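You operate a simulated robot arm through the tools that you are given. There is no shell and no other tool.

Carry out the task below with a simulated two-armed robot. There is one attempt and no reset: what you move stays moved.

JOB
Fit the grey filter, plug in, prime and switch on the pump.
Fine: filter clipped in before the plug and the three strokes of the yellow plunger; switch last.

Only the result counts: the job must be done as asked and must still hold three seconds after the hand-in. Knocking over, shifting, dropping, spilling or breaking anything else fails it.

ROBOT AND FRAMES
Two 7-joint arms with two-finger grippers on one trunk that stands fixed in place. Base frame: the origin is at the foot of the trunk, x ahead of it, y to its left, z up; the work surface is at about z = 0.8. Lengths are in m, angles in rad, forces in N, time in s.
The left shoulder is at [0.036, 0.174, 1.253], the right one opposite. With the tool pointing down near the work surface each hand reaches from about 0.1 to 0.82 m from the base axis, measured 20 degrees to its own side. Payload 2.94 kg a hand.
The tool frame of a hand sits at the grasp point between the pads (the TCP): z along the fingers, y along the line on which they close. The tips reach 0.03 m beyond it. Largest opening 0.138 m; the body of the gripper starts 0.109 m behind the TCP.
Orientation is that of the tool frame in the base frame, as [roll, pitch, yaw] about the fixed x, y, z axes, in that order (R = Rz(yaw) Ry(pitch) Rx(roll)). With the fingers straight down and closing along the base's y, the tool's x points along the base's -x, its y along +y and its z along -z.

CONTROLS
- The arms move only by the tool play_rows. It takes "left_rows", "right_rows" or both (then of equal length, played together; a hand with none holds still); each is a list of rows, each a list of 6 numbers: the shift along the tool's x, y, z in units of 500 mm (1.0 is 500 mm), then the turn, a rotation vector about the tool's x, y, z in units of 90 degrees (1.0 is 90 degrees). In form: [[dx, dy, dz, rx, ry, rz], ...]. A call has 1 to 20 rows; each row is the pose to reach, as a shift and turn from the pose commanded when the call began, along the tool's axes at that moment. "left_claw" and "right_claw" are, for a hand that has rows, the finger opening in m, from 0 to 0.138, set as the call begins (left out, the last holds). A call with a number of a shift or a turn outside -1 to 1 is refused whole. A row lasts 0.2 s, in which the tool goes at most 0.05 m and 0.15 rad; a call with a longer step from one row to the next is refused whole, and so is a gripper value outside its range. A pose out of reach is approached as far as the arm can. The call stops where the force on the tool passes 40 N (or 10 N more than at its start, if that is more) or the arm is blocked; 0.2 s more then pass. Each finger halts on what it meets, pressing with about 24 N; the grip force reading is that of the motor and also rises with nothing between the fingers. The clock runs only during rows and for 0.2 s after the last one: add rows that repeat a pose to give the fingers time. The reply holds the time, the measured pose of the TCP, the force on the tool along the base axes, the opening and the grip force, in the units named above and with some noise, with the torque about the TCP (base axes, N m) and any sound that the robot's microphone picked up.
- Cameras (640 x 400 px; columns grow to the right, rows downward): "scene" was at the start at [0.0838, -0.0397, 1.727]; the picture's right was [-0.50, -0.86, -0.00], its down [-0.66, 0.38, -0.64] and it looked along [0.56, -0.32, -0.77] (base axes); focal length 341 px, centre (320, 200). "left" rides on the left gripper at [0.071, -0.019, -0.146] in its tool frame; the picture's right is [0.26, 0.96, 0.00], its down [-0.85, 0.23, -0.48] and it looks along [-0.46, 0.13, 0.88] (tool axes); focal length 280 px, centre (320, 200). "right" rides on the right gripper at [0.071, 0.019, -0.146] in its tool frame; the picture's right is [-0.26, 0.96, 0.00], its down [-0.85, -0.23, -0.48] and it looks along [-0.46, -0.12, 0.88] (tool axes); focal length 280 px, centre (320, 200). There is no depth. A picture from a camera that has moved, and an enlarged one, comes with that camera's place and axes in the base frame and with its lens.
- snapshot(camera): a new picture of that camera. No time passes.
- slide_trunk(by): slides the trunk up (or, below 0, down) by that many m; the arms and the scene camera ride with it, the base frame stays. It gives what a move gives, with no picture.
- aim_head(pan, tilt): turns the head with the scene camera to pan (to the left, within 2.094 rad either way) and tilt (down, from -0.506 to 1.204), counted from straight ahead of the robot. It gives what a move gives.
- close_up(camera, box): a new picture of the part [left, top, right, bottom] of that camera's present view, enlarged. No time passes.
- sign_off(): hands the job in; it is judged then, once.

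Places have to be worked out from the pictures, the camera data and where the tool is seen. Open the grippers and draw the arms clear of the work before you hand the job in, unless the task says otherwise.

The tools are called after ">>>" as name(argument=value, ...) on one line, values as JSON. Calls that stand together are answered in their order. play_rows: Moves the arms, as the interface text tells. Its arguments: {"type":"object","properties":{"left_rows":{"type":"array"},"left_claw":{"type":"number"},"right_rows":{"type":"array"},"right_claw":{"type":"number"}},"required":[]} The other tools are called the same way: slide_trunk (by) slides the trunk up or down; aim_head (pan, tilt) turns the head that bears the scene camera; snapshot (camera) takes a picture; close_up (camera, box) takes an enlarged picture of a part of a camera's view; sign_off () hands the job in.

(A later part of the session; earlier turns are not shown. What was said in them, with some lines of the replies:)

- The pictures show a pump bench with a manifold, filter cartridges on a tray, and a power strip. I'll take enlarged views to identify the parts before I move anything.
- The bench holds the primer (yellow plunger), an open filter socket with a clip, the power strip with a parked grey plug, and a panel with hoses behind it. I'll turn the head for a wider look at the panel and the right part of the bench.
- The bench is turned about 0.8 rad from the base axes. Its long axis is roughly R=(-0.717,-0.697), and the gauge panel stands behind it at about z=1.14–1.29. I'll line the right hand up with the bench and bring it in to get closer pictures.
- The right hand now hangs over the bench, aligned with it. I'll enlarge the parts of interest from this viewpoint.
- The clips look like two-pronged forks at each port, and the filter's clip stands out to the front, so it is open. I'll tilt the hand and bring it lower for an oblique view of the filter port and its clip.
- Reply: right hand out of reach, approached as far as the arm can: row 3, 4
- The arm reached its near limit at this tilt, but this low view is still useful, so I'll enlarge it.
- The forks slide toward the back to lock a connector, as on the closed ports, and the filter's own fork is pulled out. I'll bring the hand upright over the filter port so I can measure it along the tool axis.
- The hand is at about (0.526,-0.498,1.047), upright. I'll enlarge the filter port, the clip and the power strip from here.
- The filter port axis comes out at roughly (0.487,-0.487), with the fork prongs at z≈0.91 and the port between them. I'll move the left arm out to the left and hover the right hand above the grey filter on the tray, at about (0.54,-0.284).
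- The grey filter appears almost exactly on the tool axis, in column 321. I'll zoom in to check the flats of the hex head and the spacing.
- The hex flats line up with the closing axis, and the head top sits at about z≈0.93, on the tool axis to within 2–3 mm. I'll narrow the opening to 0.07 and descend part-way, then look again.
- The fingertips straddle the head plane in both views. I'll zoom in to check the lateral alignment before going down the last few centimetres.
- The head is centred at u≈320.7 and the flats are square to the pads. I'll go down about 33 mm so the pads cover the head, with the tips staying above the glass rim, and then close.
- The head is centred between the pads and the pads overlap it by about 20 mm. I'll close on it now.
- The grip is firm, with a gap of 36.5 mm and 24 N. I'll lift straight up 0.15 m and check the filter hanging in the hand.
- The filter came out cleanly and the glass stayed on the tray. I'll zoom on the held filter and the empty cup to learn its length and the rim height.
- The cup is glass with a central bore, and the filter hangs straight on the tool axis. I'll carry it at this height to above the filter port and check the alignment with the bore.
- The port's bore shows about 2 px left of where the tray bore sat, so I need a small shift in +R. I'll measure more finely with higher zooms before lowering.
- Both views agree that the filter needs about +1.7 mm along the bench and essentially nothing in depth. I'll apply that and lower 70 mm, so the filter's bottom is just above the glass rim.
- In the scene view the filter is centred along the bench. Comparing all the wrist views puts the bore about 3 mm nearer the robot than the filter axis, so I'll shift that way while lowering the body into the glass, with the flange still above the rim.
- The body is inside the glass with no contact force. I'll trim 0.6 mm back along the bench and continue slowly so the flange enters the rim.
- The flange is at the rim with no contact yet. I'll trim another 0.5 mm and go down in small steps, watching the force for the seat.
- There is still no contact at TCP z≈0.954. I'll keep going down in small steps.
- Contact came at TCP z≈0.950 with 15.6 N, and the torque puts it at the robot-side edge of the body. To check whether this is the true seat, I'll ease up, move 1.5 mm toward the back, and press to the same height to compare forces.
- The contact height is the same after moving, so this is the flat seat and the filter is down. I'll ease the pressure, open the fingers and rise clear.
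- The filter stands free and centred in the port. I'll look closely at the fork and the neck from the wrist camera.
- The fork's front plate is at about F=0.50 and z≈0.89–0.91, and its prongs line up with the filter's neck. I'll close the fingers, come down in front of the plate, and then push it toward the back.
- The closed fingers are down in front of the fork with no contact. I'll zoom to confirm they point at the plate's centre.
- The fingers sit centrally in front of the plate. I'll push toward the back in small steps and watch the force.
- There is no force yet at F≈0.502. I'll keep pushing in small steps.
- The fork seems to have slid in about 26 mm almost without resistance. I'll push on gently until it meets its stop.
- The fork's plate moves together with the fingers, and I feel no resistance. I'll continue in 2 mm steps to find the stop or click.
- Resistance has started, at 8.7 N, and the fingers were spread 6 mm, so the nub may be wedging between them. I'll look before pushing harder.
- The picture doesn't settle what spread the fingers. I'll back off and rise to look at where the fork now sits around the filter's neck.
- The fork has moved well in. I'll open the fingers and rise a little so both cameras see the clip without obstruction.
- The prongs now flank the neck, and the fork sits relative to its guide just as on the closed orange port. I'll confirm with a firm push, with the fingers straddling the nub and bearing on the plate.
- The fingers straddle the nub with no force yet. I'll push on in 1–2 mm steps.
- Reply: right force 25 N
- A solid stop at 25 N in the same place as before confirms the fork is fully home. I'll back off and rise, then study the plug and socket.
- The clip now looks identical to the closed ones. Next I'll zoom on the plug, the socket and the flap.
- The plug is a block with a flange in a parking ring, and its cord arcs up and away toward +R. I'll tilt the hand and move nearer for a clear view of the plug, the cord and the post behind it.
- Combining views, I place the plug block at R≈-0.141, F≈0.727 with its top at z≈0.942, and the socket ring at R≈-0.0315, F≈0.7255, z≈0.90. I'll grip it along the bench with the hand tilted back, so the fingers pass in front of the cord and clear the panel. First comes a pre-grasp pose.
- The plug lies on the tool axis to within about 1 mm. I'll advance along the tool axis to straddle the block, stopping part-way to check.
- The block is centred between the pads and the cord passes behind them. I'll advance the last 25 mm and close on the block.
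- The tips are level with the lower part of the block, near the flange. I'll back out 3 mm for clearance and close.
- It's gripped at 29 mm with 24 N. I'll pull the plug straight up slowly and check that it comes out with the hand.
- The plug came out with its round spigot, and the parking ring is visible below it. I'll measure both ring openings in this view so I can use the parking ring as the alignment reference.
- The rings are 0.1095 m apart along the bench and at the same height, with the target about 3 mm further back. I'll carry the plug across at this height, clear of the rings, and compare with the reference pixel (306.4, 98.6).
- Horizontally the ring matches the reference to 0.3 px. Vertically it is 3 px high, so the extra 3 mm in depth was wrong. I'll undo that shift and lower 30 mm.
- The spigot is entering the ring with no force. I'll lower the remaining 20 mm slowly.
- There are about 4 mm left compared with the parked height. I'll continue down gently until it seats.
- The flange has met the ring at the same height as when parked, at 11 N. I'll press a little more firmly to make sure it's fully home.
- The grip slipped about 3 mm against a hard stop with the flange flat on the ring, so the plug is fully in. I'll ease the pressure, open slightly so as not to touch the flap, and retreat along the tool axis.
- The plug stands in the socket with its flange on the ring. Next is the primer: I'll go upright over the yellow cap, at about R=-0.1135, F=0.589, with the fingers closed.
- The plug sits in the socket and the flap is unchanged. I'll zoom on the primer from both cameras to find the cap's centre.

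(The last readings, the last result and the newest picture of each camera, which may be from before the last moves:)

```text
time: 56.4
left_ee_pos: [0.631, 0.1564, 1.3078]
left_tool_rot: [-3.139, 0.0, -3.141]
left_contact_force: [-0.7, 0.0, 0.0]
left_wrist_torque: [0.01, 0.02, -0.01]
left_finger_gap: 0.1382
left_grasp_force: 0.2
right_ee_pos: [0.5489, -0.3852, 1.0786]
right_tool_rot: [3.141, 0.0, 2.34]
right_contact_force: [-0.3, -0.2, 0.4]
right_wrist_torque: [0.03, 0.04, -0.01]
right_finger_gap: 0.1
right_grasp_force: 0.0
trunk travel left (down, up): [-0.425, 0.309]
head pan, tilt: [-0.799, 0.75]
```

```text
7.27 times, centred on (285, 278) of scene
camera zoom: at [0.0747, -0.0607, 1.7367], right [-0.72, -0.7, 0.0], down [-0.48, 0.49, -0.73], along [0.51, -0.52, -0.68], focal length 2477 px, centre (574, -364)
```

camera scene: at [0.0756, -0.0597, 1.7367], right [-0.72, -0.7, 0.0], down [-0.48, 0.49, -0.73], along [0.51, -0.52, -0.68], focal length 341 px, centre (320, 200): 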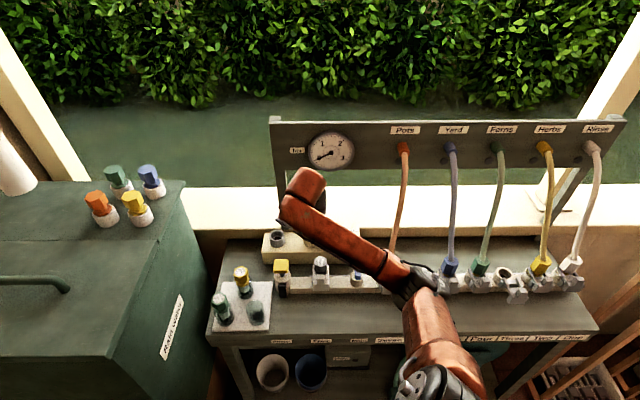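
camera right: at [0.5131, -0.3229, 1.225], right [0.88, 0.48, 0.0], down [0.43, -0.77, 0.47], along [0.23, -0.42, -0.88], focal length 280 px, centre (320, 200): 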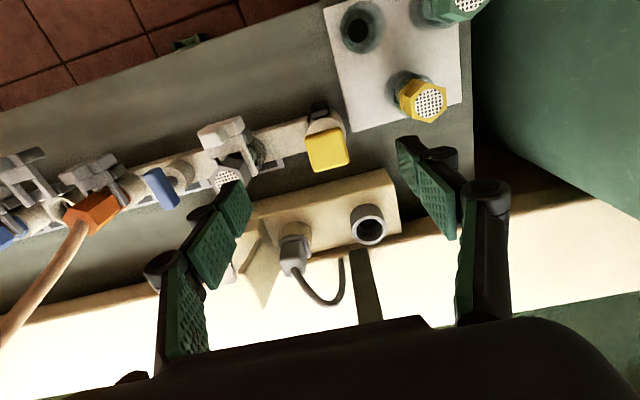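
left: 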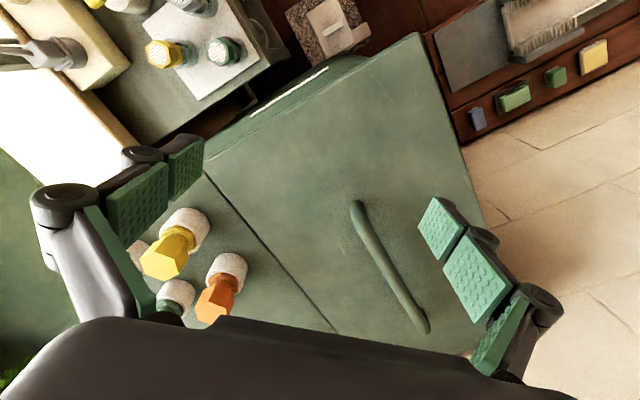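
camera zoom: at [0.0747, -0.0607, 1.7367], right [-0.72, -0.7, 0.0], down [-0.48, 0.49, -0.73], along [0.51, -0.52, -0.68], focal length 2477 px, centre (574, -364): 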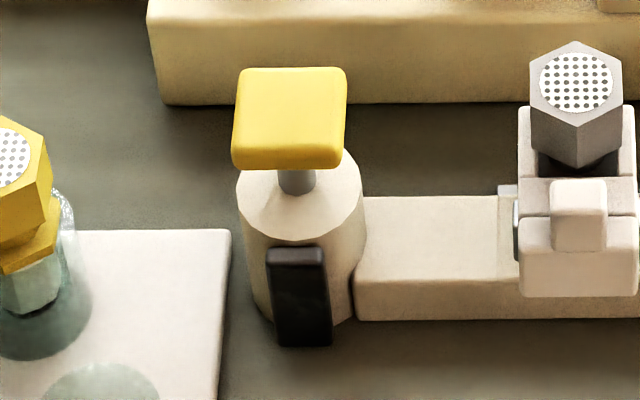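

The cap's centre is at about R=-0.114, F=0.586, with its top at z≈0.927 and roughly 4 cm of rod showing below it. I'll close the fingers and come down to just above the cap.

>>> play_rows(right_rows=[[-0.026, 0.001, 0, 0, 0, 0], [-0.052, 0.002, 0, 0, 0, 0], [-0.052, 0.002, 0.02, 0, 0, 0], [-0.052, 0.002, 0.06, 0, 0, 0], [-0.052, 0.002, 0.1, 0, 0, 0], [-0.052, 0.002, 0.14, 0, 0, 0], [-0.052, 0.002, 0.18, 0, 0, 0], [-0.052, 0.002, 0.207, 0, 0, 0], [-0.052, 0.002, 0.207, 0, 0, 0]], right_claw=0.0)

>>> close_up(camera="right", box=[240, 100, 400, 240])

>>> close_up(camera="scene", box=[250, 230, 320, 305])

```text
time: 58.4
left_ee_pos: [0.6303, 0.157, 1.3072]
left_tool_rot: [3.14, -0.001, -3.14]
left_contact_force: [0.3, -0.2, -0.7]
left_wrist_torque: [0.0, 0.01, 0.02]
left_finger_gap: 0.1378
left_grasp_force: 0.0
right_ee_pos: [0.5659, -0.4033, 0.9769]
right_tool_rot: [3.141, 0.0, 2.342]
right_contact_force: [-0.7, 1.3, 0.9]
right_wrist_torque: [0.01, 0.0, 0.0]
right_finger_gap: 0.0
right_grasp_force: 24.1
trunk travel left (down, up): [-0.425, 0.309]
head pan, tilt: [-0.799, 0.75]
```

```text
2.86 times, centred on (320, 170) of right
camera zoom: at [0.531, -0.3397, 1.1225], right [0.87, 0.48, 0.0], down [0.43, -0.77, 0.48], along [0.23, -0.42, -0.88], focal length 801 px, centre (320, 286)
```

zoom: 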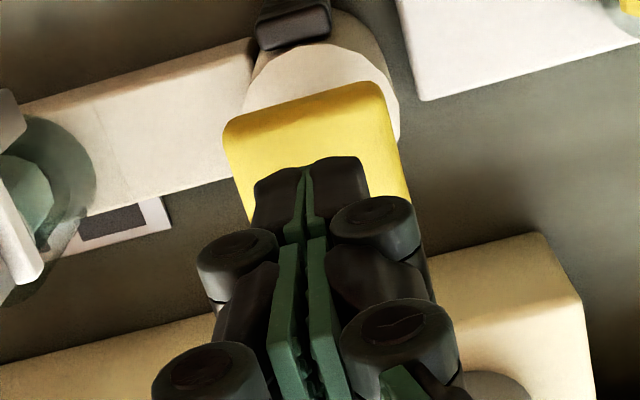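

```text
5.33 times, centred on (285, 268) of scene
camera zoom: at [0.0749, -0.06, 1.7367], right [-0.72, -0.7, 0.0], down [-0.48, 0.49, -0.73], along [0.51, -0.52, -0.68], focal length 1817 px, centre (507, -160)
```

zoom: 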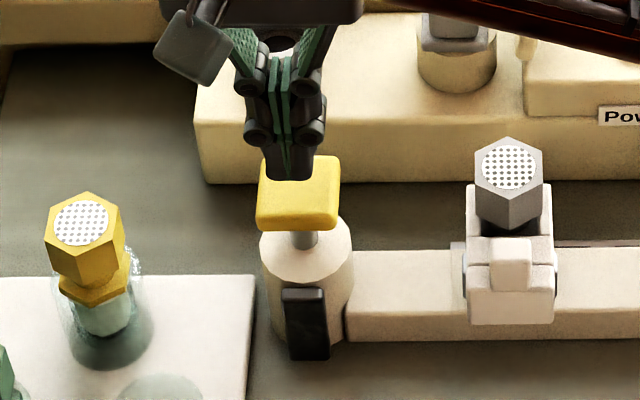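

The closed fingers are over the middle of the cap. I'll press down in steps and watch the force to learn the stroke.

>>> play_rows(right_rows=[[0, -0.003, 0.012, 0, 0, 0], [0, -0.003, 0.024, 0, 0, 0], [0, -0.003, 0.036, 0, 0, 0], [0, -0.003, 0.048, 0, 0, 0], [0, -0.003, 0.06, 0, 0, 0], [0, -0.003, 0.06, 0, 0, 0]])

>>> close_up(camera="scene", box=[250, 230, 320, 305])

```text
time: 59.8
left_ee_pos: [0.6317, 0.1581, 1.3081]
left_tool_rot: [3.14, -0.001, 3.141]
left_contact_force: [0.7, -0.3, 0.0]
left_wrist_torque: [0.04, 0.01, 0.0]
left_finger_gap: 0.1378
left_grasp_force: 0.1
right_ee_pos: [0.5648, -0.4029, 0.9466]
right_tool_rot: [-3.141, 0.0, 2.34]
right_contact_force: [0.3, -0.4, 2.0]
right_wrist_torque: [0.0, -0.01, -0.04]
right_finger_gap: 0.006
right_grasp_force: 28.3
trunk travel left (down, up): [-0.425, 0.309]
head pan, tilt: [-0.799, 0.75]
```

```text
5.33 times, centred on (285, 268) of scene
camera zoom: at [0.0749, -0.06, 1.7367], right [-0.72, -0.7, 0.0], down [-0.48, 0.49, -0.73], along [0.51, -0.52, -0.68], focal length 1817 px, centre (507, -160)
```

zoom: 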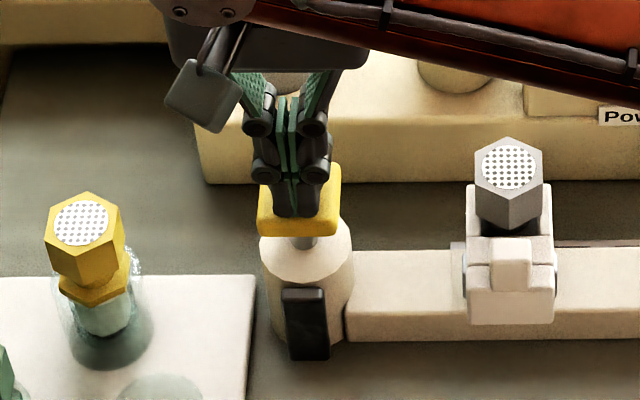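

The plunger yields at only about 2 N. I'll continue pressing down.

>>> play_rows(right_rows=[[0, 0, 0.01, 0, 0, 0], [0, 0, 0.02, 0, 0, 0], [0, 0, 0.03, 0, 0, 0], [0, 0, 0.04, 0, 0, 0], [0, 0, 0.04, 0, 0, 0]])

>>> close_up(camera="scene", box=[250, 230, 320, 305])

```text
time: 61.0
left_ee_pos: [0.6321, 0.1582, 1.3088]
left_tool_rot: [-3.141, 0.001, -3.14]
left_contact_force: [0.0, -0.5, 0.0]
left_wrist_torque: [-0.01, 0.03, -0.02]
left_finger_gap: 0.1381
left_grasp_force: 0.0
right_ee_pos: [0.5653, -0.4018, 0.9268]
right_tool_rot: [-3.141, 0.003, 2.34]
right_contact_force: [3.9, -1.3, 7.9]
right_wrist_torque: [-0.03, -0.06, -0.02]
right_finger_gap: 0.006
right_grasp_force: 28.2
trunk travel left (down, up): [-0.425, 0.309]
head pan, tilt: [-0.799, 0.75]
```

```text
5.33 times, centred on (285, 268) of scene
camera zoom: at [0.0747, -0.0596, 1.7368], right [-0.72, -0.7, 0.0], down [-0.48, 0.49, -0.73], along [0.51, -0.52, -0.68], focal length 1817 px, centre (507, -160)
```

zoom: 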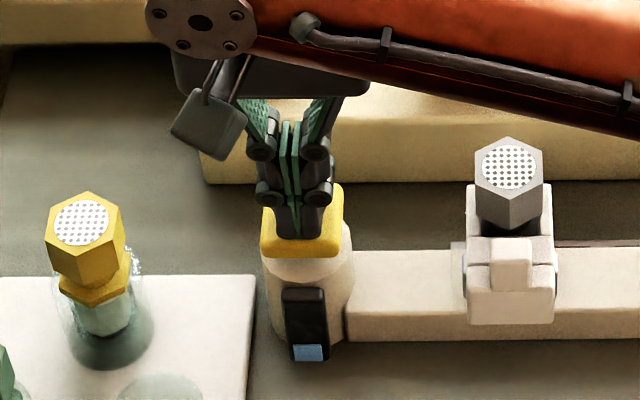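

A blue segment appeared in the black sight gauge, so the first stroke has registered. I'll raise the hand to see whether the plunger springs back.

>>> play_rows(right_rows=[[0, 0, -0.02, 0, 0, 0], [0, 0, -0.04, 0, 0, 0], [0, 0, -0.06, 0, 0, 0], [0, 0, -0.08, 0, 0, 0], [0, 0, -0.1, 0, 0, 0], [0, 0, -0.1, 0, 0, 0]])

>>> close_up(camera="scene", box=[250, 230, 320, 305])

```text
time: 62.4
left_ee_pos: [0.6311, 0.1574, 1.3087]
left_tool_rot: [-3.141, 0.001, 3.141]
left_contact_force: [0.1, 0.6, -0.1]
left_wrist_torque: [0.0, 0.0, -0.03]
left_finger_gap: 0.1378
left_grasp_force: 0.0
right_ee_pos: [0.5644, -0.4025, 0.9748]
right_tool_rot: [-3.141, 0.0, 2.342]
right_contact_force: [-0.2, 0.1, -0.1]
right_wrist_torque: [-0.02, -0.01, 0.0]
right_finger_gap: 0.0
right_grasp_force: 28.1
trunk travel left (down, up): [-0.425, 0.309]
head pan, tilt: [-0.799, 0.75]
```

```text
5.33 times, centred on (285, 268) of scene
camera zoom: at [0.0751, -0.0601, 1.7367], right [-0.72, -0.7, 0.0], down [-0.48, 0.49, -0.73], along [0.51, -0.52, -0.68], focal length 1817 px, centre (507, -160)
```

zoom: 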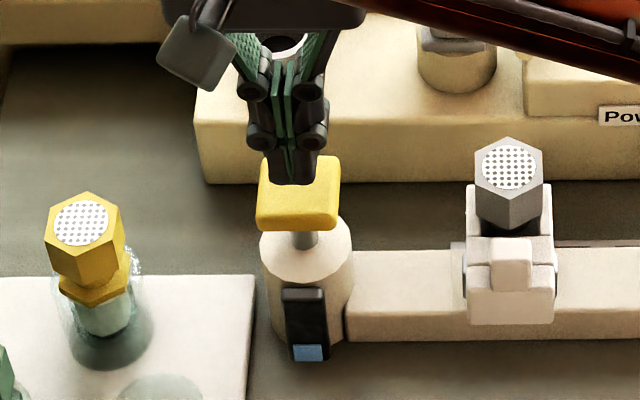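

The plunger sprang fully back and the gauge keeps one segment. I'll make the second stroke with the same travel.

>>> play_rows(right_rows=[[0, 0, 0.02, 0, 0, 0], [0, 0, 0.04, 0, 0, 0], [0, 0, 0.06, 0, 0, 0], [0, 0, 0.08, 0, 0, 0], [0, 0, 0.09, 0, 0, 0], [0, 0, 0.1, 0, 0, 0], [0, 0, 0.1, 0, 0, 0]])

>>> close_up(camera="scene", box=[250, 230, 320, 305])

>>> play_rows(right_rows=[[0, 0, -0.02, 0, 0, 0], [0, 0, -0.04, 0, 0, 0], [0, 0, -0.06, 0, 0, 0], [0, 0, -0.08, 0, 0, 0], [0, 0, -0.1, 0, 0, 0], [0, 0, -0.1, 0, 0, 0]])

>>> close_up(camera="scene", box=[250, 230, 320, 305])

```text
time: 64.0
left_ee_pos: [0.6305, 0.158, 1.3078]
left_tool_rot: [3.141, 0.001, 3.141]
left_contact_force: [-1.5, 0.0, -0.2]
left_wrist_torque: [-0.01, 0.03, -0.03]
left_finger_gap: 0.1381
left_grasp_force: 0.1
right_ee_pos: [0.5646, -0.4028, 0.9261]
right_tool_rot: [-3.141, 0.001, 2.343]
right_contact_force: [2.8, -0.6, 6.8]
right_wrist_torque: [-0.02, -0.05, 0.01]
right_finger_gap: 0.0059
right_grasp_force: 28.4
trunk travel left (down, up): [-0.425, 0.309]
head pan, tilt: [-0.799, 0.75]
```

```text
5.33 times, centred on (285, 268) of scene
camera zoom: at [0.0748, -0.0596, 1.7368], right [-0.72, -0.7, 0.0], down [-0.48, 0.49, -0.73], along [0.51, -0.52, -0.68], focal length 1817 px, centre (507, -160)
```

zoom: 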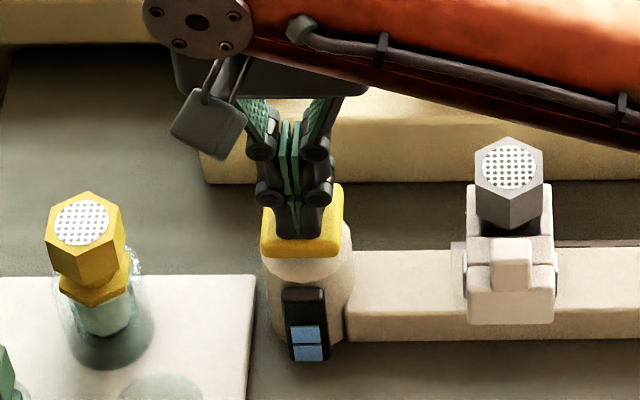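

```text
time: 65.4
left_ee_pos: [0.6307, 0.1577, 1.3085]
left_tool_rot: [-3.141, -0.001, 3.141]
left_contact_force: [-0.7, 0.4, -0.5]
left_wrist_torque: [0.02, -0.03, 0.02]
left_finger_gap: 0.1381
left_grasp_force: 0.1
right_ee_pos: [0.5638, -0.403, 0.9754]
right_tool_rot: [3.141, 0.002, 2.342]
right_contact_force: [0.5, 0.3, -0.4]
right_wrist_torque: [0.02, 0.01, -0.01]
right_finger_gap: 0.0001
right_grasp_force: 28.4
trunk travel left (down, up): [-0.425, 0.309]
head pan, tilt: [-0.799, 0.75]
```

```text
5.33 times, centred on (285, 268) of scene
camera zoom: at [0.0751, -0.0601, 1.7367], right [-0.72, -0.7, 0.0], down [-0.48, 0.49, -0.73], along [0.51, -0.52, -0.68], focal length 1817 px, centre (507, -160)
```

zoom: 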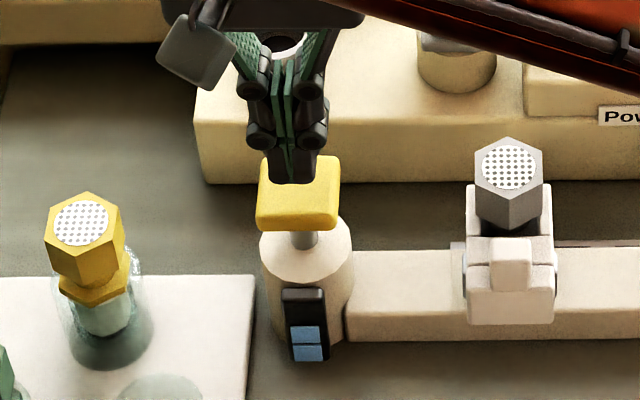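

The gauge shows two segments and the plunger has returned. I'll make the third and last stroke and then rise clear.

>>> play_rows(right_rows=[[0, 0, 0.02, 0, 0, 0], [0, 0, 0.04, 0, 0, 0], [0, 0, 0.06, 0, 0, 0], [0, 0, 0.08, 0, 0, 0], [0, 0, 0.09, 0, 0, 0], [0, 0, 0.1, 0, 0, 0], [0, 0, 0.1, 0, 0, 0]])

>>> close_up(camera="scene", box=[250, 230, 320, 305])

>>> play_rows(right_rows=[[0, 0, -0.02, 0, 0, 0], [0, 0, -0.04, 0, 0, 0], [0, 0, -0.06, 0, 0, 0], [0, 0, -0.08, 0, 0, 0], [0, 0, -0.1, 0, 0, 0], [0, 0, -0.16, 0, 0, 0], [0, 0, -0.24, 0, 0, 0], [0, 0, -0.3, 0, 0, 0]])

>>> close_up(camera="scene", box=[250, 190, 370, 310])

```text
time: 67.0
left_ee_pos: [0.6306, 0.1581, 1.3091]
left_tool_rot: [-3.14, 0.001, 3.141]
left_contact_force: [-0.2, 0.0, 0.1]
left_wrist_torque: [0.02, 0.0, -0.03]
left_finger_gap: 0.1382
left_grasp_force: 0.1
right_ee_pos: [0.5659, -0.4029, 0.926]
right_tool_rot: [3.14, 0.001, 2.344]
right_contact_force: [2.9, 0.1, 6.3]
right_wrist_torque: [0.01, -0.06, -0.01]
right_finger_gap: 0.006
right_grasp_force: 28.7
trunk travel left (down, up): [-0.425, 0.309]
head pan, tilt: [-0.799, 0.75]
```

```text
5.33 times, centred on (285, 268) of scene
camera zoom: at [0.0748, -0.0595, 1.7368], right [-0.72, -0.7, 0.0], down [-0.48, 0.49, -0.73], along [0.51, -0.52, -0.68], focal length 1817 px, centre (507, -160)
```

zoom: 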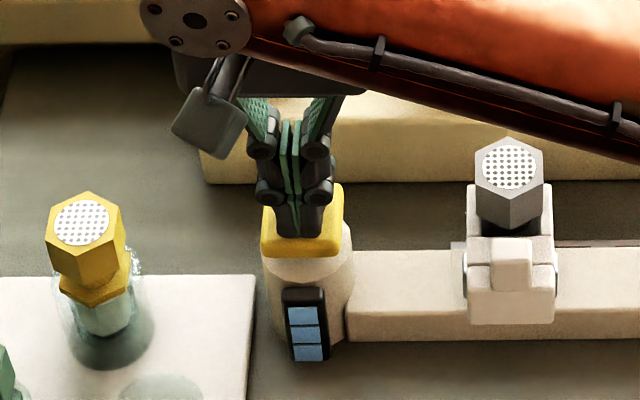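

```text
time: 68.8
left_ee_pos: [0.6315, 0.1583, 1.3073]
left_tool_rot: [-3.139, 0.0, -3.139]
left_contact_force: [0.0, -0.2, 0.3]
left_wrist_torque: [-0.02, -0.01, 0.0]
left_finger_gap: 0.1379
left_grasp_force: 0.0
right_ee_pos: [0.5655, -0.4011, 1.0757]
right_tool_rot: [-3.14, 0.0, 2.341]
right_contact_force: [0.4, -0.3, -0.5]
right_wrist_torque: [-0.02, -0.06, 0.02]
right_finger_gap: 0.0
right_grasp_force: 28.6
trunk travel left (down, up): [-0.425, 0.309]
head pan, tilt: [-0.799, 0.75]
```

```text
3.33 times, centred on (310, 250) of scene
camera zoom: at [0.0746, -0.0597, 1.7368], right [-0.72, -0.7, 0.0], down [-0.48, 0.49, -0.73], along [0.51, -0.52, -0.68], focal length 1135 px, centre (353, 33)
```

zoom: 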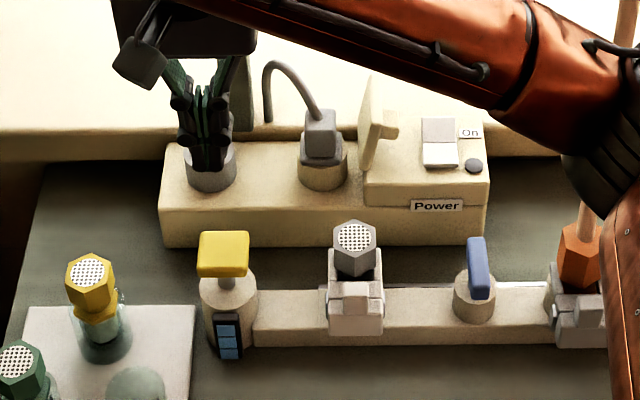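

The gauge shows three segments. The switch is last, so I'll carry the closed fingers over toward the power box with the hand tilted back and look closely at the rocker before pressing.

>>> play_rows(right_rows=[[-0.0313, -0.065, 0.0, 0, -0.053, 0], [-0.0627, -0.13, 0.0, 0, -0.106, 0], [-0.094, -0.1955, 0.02, 0, -0.159, 0], [-0.1253, -0.261, 0.05, 0, -0.212, 0], [-0.1567, -0.326, 0.08, 0, -0.265, 0], [-0.188, -0.391, 0.11, 0, -0.318, 0], [-0.188, -0.391, 0.11, 0, -0.318, 0]])

>>> snapshot(camera="right")

>>> close_up(camera="right", box=[220, 60, 400, 200])

>>> snapshot(camera="scene")

```text
time: 70.4
left_ee_pos: [0.6326, 0.1581, 1.3076]
left_tool_rot: [3.142, -0.001, 3.141]
left_contact_force: [0.4, -0.6, 0.0]
left_wrist_torque: [-0.04, 0.02, 0.04]
left_finger_gap: 0.138
left_grasp_force: 0.1
right_ee_pos: [0.4881, -0.6074, 1.0179]
right_tool_rot: [3.142, 0.501, 2.343]
right_contact_force: [-0.6, 0.3, -0.6]
right_wrist_torque: [-0.04, 0.06, -0.02]
right_finger_gap: 0.0
right_grasp_force: 28.6
trunk travel left (down, up): [-0.425, 0.309]
head pan, tilt: [-0.799, 0.75]
```

```text
taken
camera right: at [0.4105, -0.4997, 1.1123], right [0.85, 0.51, 0.13], down [0.19, -0.53, 0.83], along [0.49, -0.68, -0.55], focal length 280 px, centre (320, 200)
```

right: 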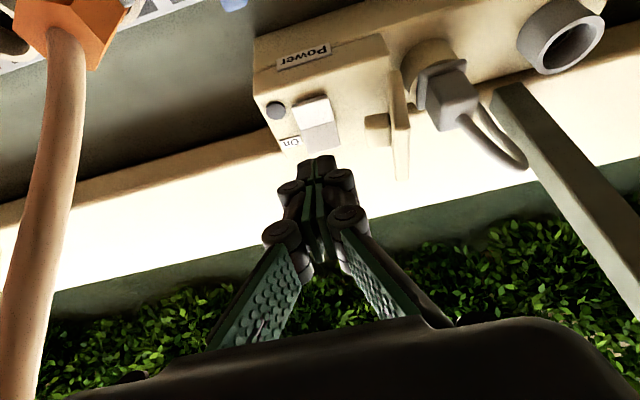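

```text
2.86 times, centred on (310, 130) of right
camera zoom: at [0.4105, -0.4997, 1.1123], right [0.85, 0.51, 0.13], down [0.19, -0.53, 0.83], along [0.49, -0.68, -0.55], focal length 801 px, centre (349, 400)
```

zoom: 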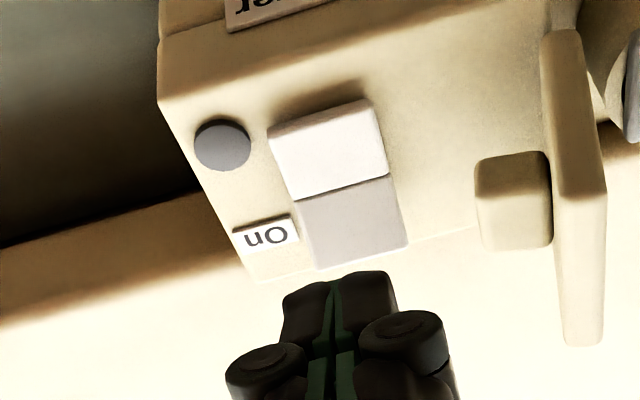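

```text
taken
camera scene: at [0.0759, -0.0591, 1.7367], right [-0.72, -0.7, 0.0], down [-0.48, 0.49, -0.73], along [0.51, -0.52, -0.68], focal length 341 px, centre (320, 200)
```

scene: 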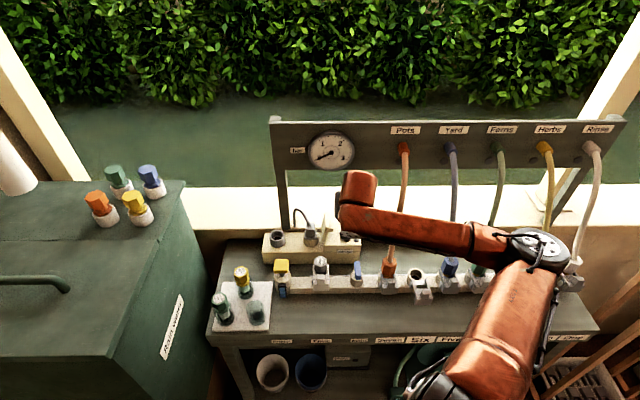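

The "On" half of the rocker, at the back beside the label, is at about R=0.083, F=0.746, z≈0.908. The lamp is dark. I'll bring the closed fingertips to just above that half.

>>> play_rows(right_rows=[[-0.0176, 0, 0.0409, 0, 0, 0], [-0.0351, 0, 0.0818, 0, 0, 0], [-0.0527, 0, 0.1228, 0, 0, 0], [-0.0702, 0, 0.1637, 0, 0, 0], [-0.0702, 0, 0.1637, 0, 0, 0]])

>>> close_up(camera="right", box=[220, 80, 420, 230])

>>> close_up(camera="scene", box=[290, 190, 390, 270])

```text
time: 71.6
left_ee_pos: [0.6312, 0.1573, 1.3081]
left_tool_rot: [3.14, -0.001, 3.141]
left_contact_force: [-0.9, -0.4, -0.5]
left_wrist_torque: [-0.01, -0.02, -0.01]
left_finger_gap: 0.138
left_grasp_force: 0.2
right_ee_pos: [0.5378, -0.6571, 0.9649]
right_tool_rot: [-3.141, 0.501, 2.342]
right_contact_force: [-0.1, -0.8, 0.2]
right_wrist_torque: [0.01, -0.03, 0.0]
right_finger_gap: 0.0
right_grasp_force: 28.2
trunk travel left (down, up): [-0.425, 0.309]
head pan, tilt: [-0.799, 0.75]
```

```text
2.67 times, centred on (320, 155) of right
camera zoom: at [0.4593, -0.5496, 1.0597], right [0.85, 0.51, 0.13], down [0.19, -0.53, 0.82], along [0.49, -0.68, -0.55], focal length 748 px, centre (320, 320)
```

zoom: 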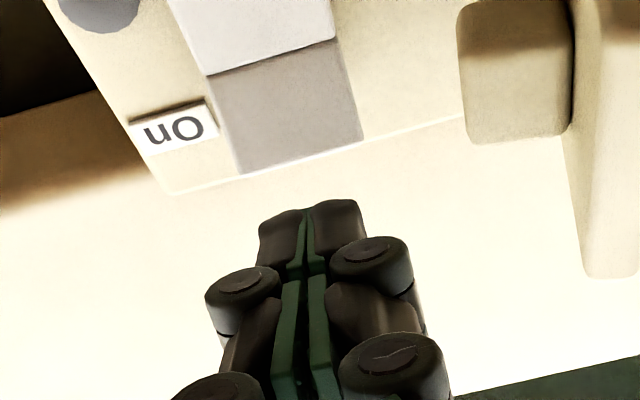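

```text
5.00 times, centred on (340, 230) of scene
camera zoom: at [0.0744, -0.0599, 1.7368], right [-0.72, -0.7, 0.0], down [-0.48, 0.49, -0.73], along [0.51, -0.52, -0.68], focal length 1703 px, centre (220, 50)
```

zoom: 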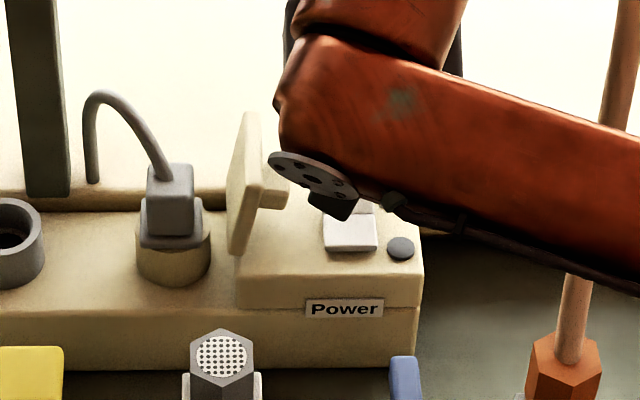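

Projected downward, the tips will land at the centre of the "On" half. I'll lower in small steps, watching the force and the lamp.

>>> play_rows(right_rows=[[0.0077, 0, 0.014, 0, 0, 0], [0.0153, 0, 0.0281, 0, 0, 0], [0.0192, 0, 0.0351, 0, 0, 0], [0.023, 0, 0.0421, 0, 0, 0], [0.023, 0, 0.0421, 0, 0, 0]])

>>> close_up(camera="right", box=[220, 60, 420, 230])

>>> close_up(camera="scene", box=[290, 190, 390, 270])

```text
time: 72.8
left_ee_pos: [0.6318, 0.158, 1.3081]
left_tool_rot: [3.141, 0.0, 3.14]
left_contact_force: [0.3, 0.4, 0.4]
left_wrist_torque: [0.01, 0.02, 0.0]
left_finger_gap: 0.138
left_grasp_force: 0.1
right_ee_pos: [0.5386, -0.6577, 0.9412]
right_tool_rot: [-3.141, 0.498, 2.343]
right_contact_force: [0.0, 0.1, -0.1]
right_wrist_torque: [0.03, -0.01, 0.01]
right_finger_gap: 0.0
right_grasp_force: 28.3
trunk travel left (down, up): [-0.425, 0.309]
head pan, tilt: [-0.799, 0.75]
```

```text
2.35 times, centred on (320, 145) of right
camera zoom: at [0.4599, -0.5504, 1.0358], right [0.85, 0.51, 0.12], down [0.2, -0.53, 0.82], along [0.48, -0.68, -0.55], focal length 660 px, centre (320, 329)
```

zoom: 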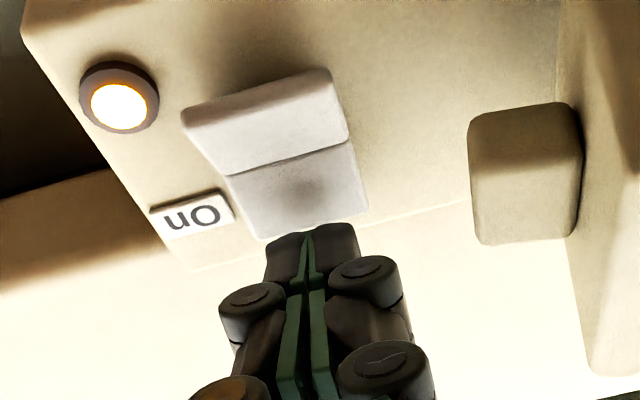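

```text
5.00 times, centred on (340, 230) of scene
camera zoom: at [0.0749, -0.0601, 1.7367], right [-0.72, -0.7, 0.0], down [-0.48, 0.49, -0.73], along [0.51, -0.52, -0.68], focal length 1703 px, centre (220, 50)
```

zoom: 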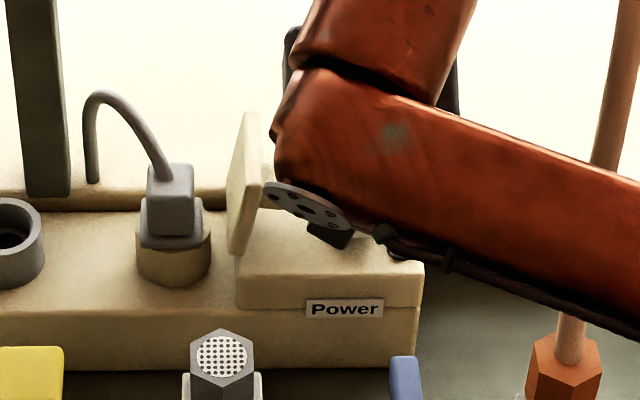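

The lamp is lit and the rocker has tipped over, so the pump is switched on. I'll lift straight off and retreat toward the robot.

>>> play_rows(right_rows=[[-0.0144, 0, -0.0263, 0, 0, 0], [-0.0288, 0, -0.0527, 0, 0, 0], [-0.0431, 0, -0.079, 0, 0, 0], [-0.0575, 0, -0.1053, 0, 0, 0], [-0.0575, 0, -0.15, 0, 0, 0], [-0.0575, 0, -0.2, 0, 0, 0]])

>>> snapshot(camera="right")

>>> snapshot(camera="scene")

```text
time: 74.2
left_ee_pos: [0.6308, 0.158, 1.3089]
left_tool_rot: [3.141, 0.001, 3.141]
left_contact_force: [0.6, 0.8, -0.1]
left_wrist_torque: [-0.03, 0.04, 0.01]
left_finger_gap: 0.1378
left_grasp_force: 0.0
right_ee_pos: [0.5237, -0.6428, 1.0429]
right_tool_rot: [3.139, 0.5, 2.343]
right_contact_force: [0.2, 0.8, 0.0]
right_wrist_torque: [-0.02, 0.0, 0.0]
right_finger_gap: 0.0
right_grasp_force: 28.8
trunk travel left (down, up): [-0.425, 0.309]
head pan, tilt: [-0.799, 0.75]
```

```text
taken
camera right: at [0.4449, -0.5345, 1.137], right [0.85, 0.51, 0.13], down [0.2, -0.53, 0.82], along [0.49, -0.68, -0.55], focal length 280 px, centre (320, 200)
```

right: 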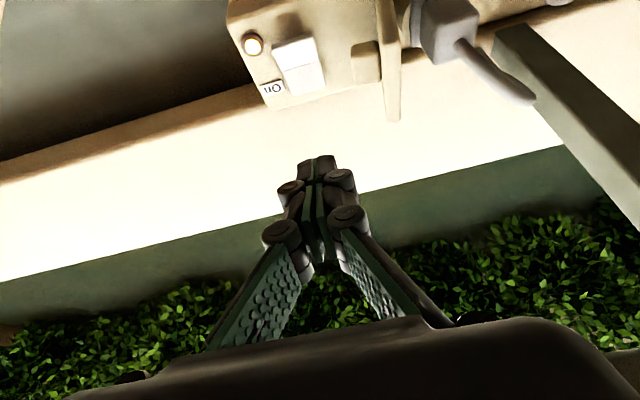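

```text
taken
camera scene: at [0.0747, -0.0598, 1.7368], right [-0.72, -0.7, 0.0], down [-0.48, 0.49, -0.73], along [0.51, -0.52, -0.68], focal length 341 px, centre (320, 200)
```

scene: 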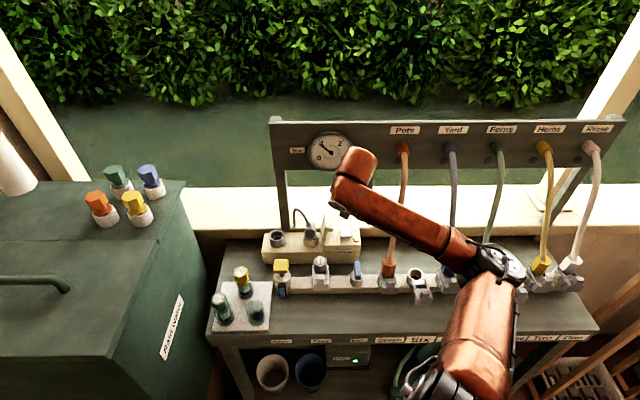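

The gauge needle has risen and a green lamp is lit on the pump under the bench. I'll draw the right hand back and up, upright with the gripper open.

>>> play_rows(right_rows=[[0.04, 0, -0.065, 0, 0, 0], [0.085, 0, -0.135, 0, 0, 0], [0.13, 0, -0.205, 0, 0.08, 0], [0.177, 0, -0.277, 0, 0.16, 0], [0.224, 0, -0.349, 0, 0.24, 0], [0.271, 0, -0.4216, 0, 0.318, 0], [0.271, 0, -0.4216, 0, 0.318, 0]])

>>> snapshot(camera="scene")

```text
time: 75.8
left_ee_pos: [0.634, 0.1575, 1.3076]
left_tool_rot: [-3.141, -0.003, 3.141]
left_contact_force: [0.5, -0.5, -0.8]
left_wrist_torque: [0.05, 0.01, 0.01]
left_finger_gap: 0.1382
left_grasp_force: 0.1
right_ee_pos: [0.3702, -0.4841, 1.1634]
right_tool_rot: [3.141, -0.001, 2.34]
right_contact_force: [0.4, -0.3, 0.3]
right_wrist_torque: [0.03, 0.02, -0.01]
right_finger_gap: 0.0002
right_grasp_force: 28.3
trunk travel left (down, up): [-0.425, 0.309]
head pan, tilt: [-0.799, 0.75]
```

```text
taken
camera scene: at [0.0757, -0.0608, 1.7366], right [-0.72, -0.7, 0.0], down [-0.48, 0.49, -0.73], along [0.51, -0.52, -0.68], focal length 341 px, centre (320, 200)
```

scene: 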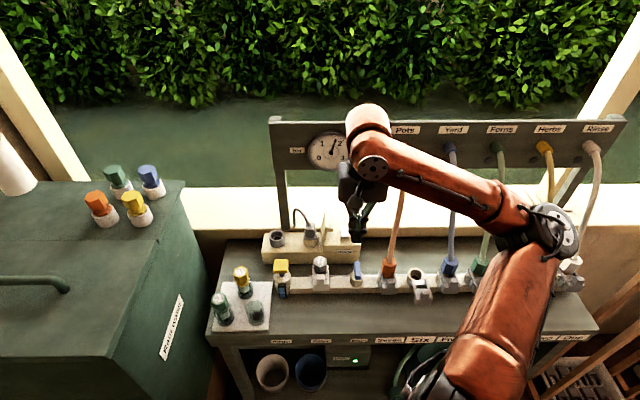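

The hand is clear. I'll open the gripper and lift a bit more, then inspect the whole bench.

>>> play_rows(right_rows=[[0, 0, -0.03, 0, 0, 0], [0.02, 0, -0.06, 0, 0, 0], [0.04, 0, -0.09, 0, 0, 0], [0.06, 0, -0.12, 0, 0, 0], [0.06, 0, -0.15, 0, 0, 0], [0.06, 0, -0.15, 0, 0, 0], [0.06, 0, -0.15, 0, 0, 0], [0.06, 0, -0.15, 0, 0, 0]], right_claw=0.138)

>>> snapshot(camera="scene")

>>> close_up(camera="scene", box=[200, 200, 380, 340])

>>> close_up(camera="right", box=[150, 20, 450, 220])

>>> close_up(camera="scene", box=[270, 110, 380, 180])

```text
time: 77.6
left_ee_pos: [0.631, 0.1576, 1.3078]
left_tool_rot: [-3.141, 0.0, -3.141]
left_contact_force: [-0.7, -0.4, 0.1]
left_wrist_torque: [-0.01, -0.01, -0.02]
left_finger_gap: 0.1382
left_grasp_force: 0.1
right_ee_pos: [0.3495, -0.4614, 1.2376]
right_tool_rot: [-3.141, 0.001, 2.342]
right_contact_force: [0.1, 0.1, 0.1]
right_wrist_torque: [0.01, 0.0, -0.01]
right_finger_gap: 0.1381
right_grasp_force: 0.1
trunk travel left (down, up): [-0.425, 0.309]
head pan, tilt: [-0.799, 0.75]
```

```text
taken
camera scene: at [0.075, -0.0602, 1.7367], right [-0.72, -0.7, 0.0], down [-0.48, 0.49, -0.73], along [0.51, -0.52, -0.68], focal length 341 px, centre (320, 200)
```

scene: 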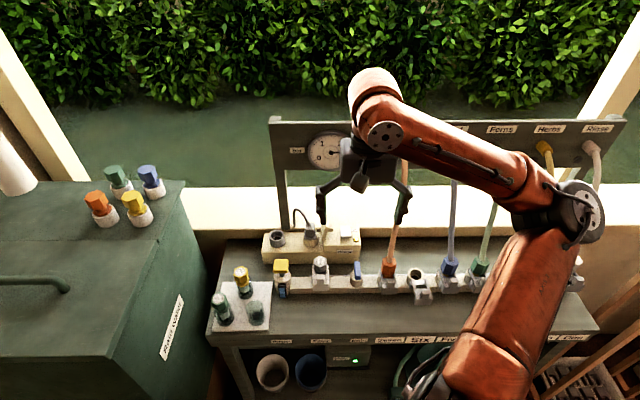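

```text
2.86 times, centred on (290, 270) of scene
camera zoom: at [0.075, -0.0602, 1.7367], right [-0.72, -0.7, 0.0], down [-0.48, 0.49, -0.73], along [0.51, -0.52, -0.68], focal length 973 px, centre (406, 0)
```

zoom: 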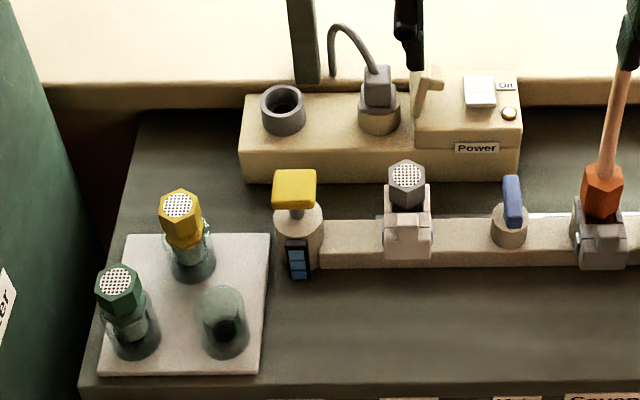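

```text
2.00 times, centred on (300, 120) of right
camera zoom: at [0.3134, -0.3984, 1.3839], right [0.87, 0.48, 0.0], down [0.43, -0.77, 0.48], along [0.23, -0.42, -0.88], focal length 561 px, centre (360, 360)
```

zoom: 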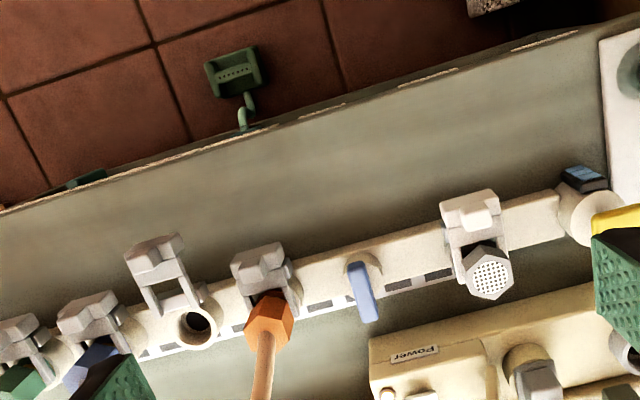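

```text
5.71 times, centred on (325, 145) of scene
camera zoom: at [0.075, -0.0602, 1.7367], right [-0.72, -0.7, 0.0], down [-0.48, 0.49, -0.73], along [0.51, -0.52, -0.68], focal length 1946 px, centre (291, 514)
```

zoom: 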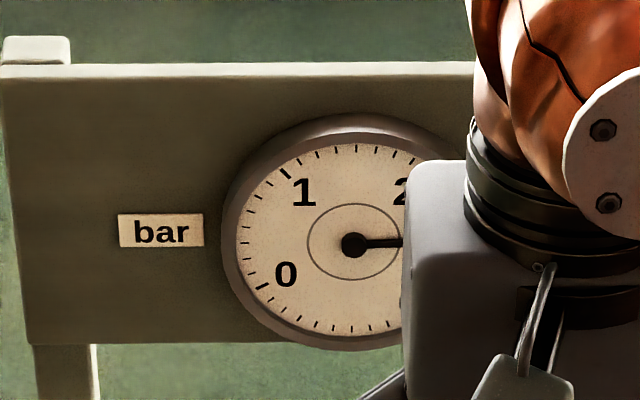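

The lamp is on, the gauge reads over 2 bar, the primer shows three segments, and the clip and plug are in place. I'll lift the hand a little further away and make one last check that everything holds.

>>> play_rows(right_rows=[[0.03, 0, -0.03, 0, 0, 0], [0.06, 0, -0.06, 0, 0, 0], [0.08, 0, -0.09, 0, 0, 0], [0.08, 0, -0.09, 0, 0, 0], [0.08, 0, -0.09, 0, 0, 0], [0.08, 0, -0.09, 0, 0, 0]])

>>> snapshot(camera="scene")

>>> close_up(camera="scene", box=[250, 190, 380, 310])

>>> close_up(camera="scene", box=[210, 330, 400, 400])

```text
time: 79.0
left_ee_pos: [0.6314, 0.1581, 1.3078]
left_tool_rot: [3.142, 0.0, -3.141]
left_contact_force: [1.5, -0.2, -0.5]
left_wrist_torque: [0.05, 0.02, 0.01]
left_finger_gap: 0.1379
left_grasp_force: 0.0
right_ee_pos: [0.3211, -0.4318, 1.2824]
right_tool_rot: [3.141, 0.001, 2.344]
right_contact_force: [-0.9, 0.7, -0.7]
right_wrist_torque: [0.0, -0.02, 0.01]
right_finger_gap: 0.1381
right_grasp_force: 0.0
trunk travel left (down, up): [-0.425, 0.309]
head pan, tilt: [-0.799, 0.75]
```

```text
taken
camera scene: at [0.075, -0.0601, 1.7367], right [-0.72, -0.7, 0.0], down [-0.48, 0.49, -0.73], along [0.51, -0.52, -0.68], focal length 341 px, centre (320, 200)
```

scene: 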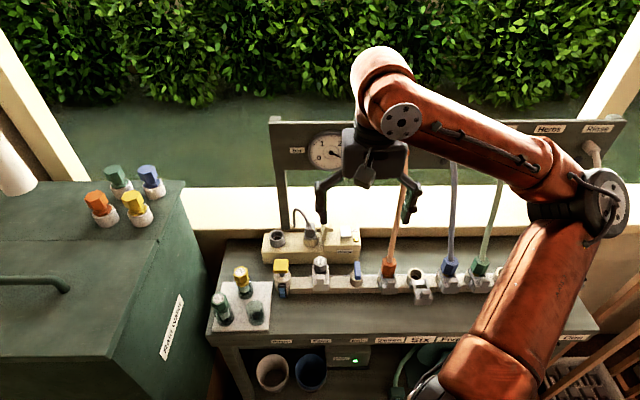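

```text
3.33 times, centred on (315, 250) of scene
camera zoom: at [0.075, -0.0601, 1.7367], right [-0.72, -0.7, 0.0], down [-0.48, 0.49, -0.73], along [0.51, -0.52, -0.68], focal length 1135 px, centre (337, 33)
```

zoom: 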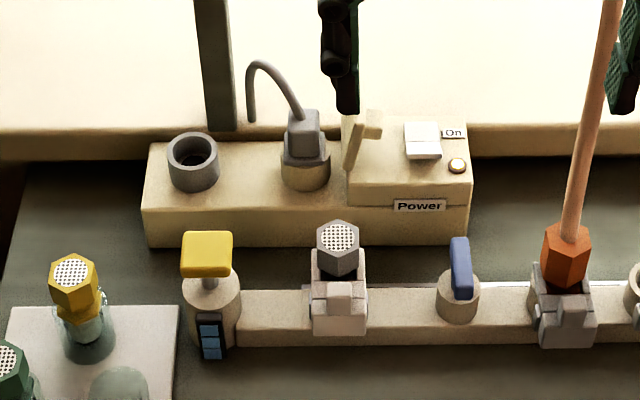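

```text
3.37 times, centred on (305, 365) of scene
camera zoom: at [0.075, -0.0601, 1.7367], right [-0.72, -0.7, 0.0], down [-0.48, 0.49, -0.73], along [0.51, -0.52, -0.68], focal length 1147 px, centre (370, -356)
```

zoom: 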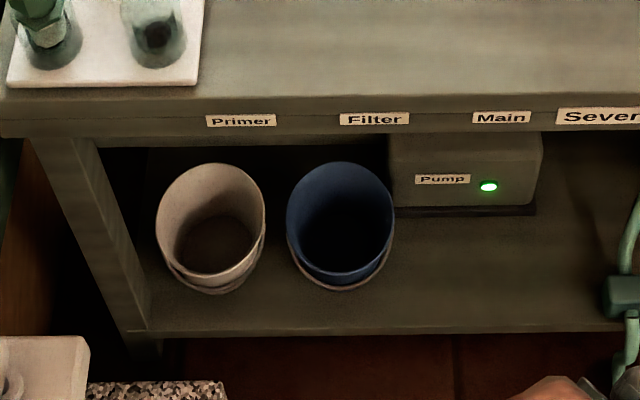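

The filter is clipped in, the plug is in the socket, the three primer strokes show on the gauge, and the switch lamp and green pump light are on. Nothing else has moved, and both arms are clear with their grippers open, so I'm handing in.

>>> sign_off()

```text
The job is handed in.
```

The pump is running, and I've handed the job in. No verdict came back with the hand-in.

1. **Filter:** the grey filter is seated in its port and its clip is pushed in to the stop. I pressed the clip a second time, at about 25 N, and it did not move further.
2. **Plug:** the grey plug went from its parking ring into the power socket, with its flange flat on the ring.
3. **Priming:** I made exactly three strokes of the yellow plunger, and its gauge shows three segments.
4. **Switch:** the "On" side was pressed last. The switch lamp and the pump's green light came on, and the pressure gauge rose above 2 bar.

Everything was still in place at my last look, about six seconds after I switched it on. I saw nothing else on the bench knocked or shifted. Both arms are clear with their grippers open.
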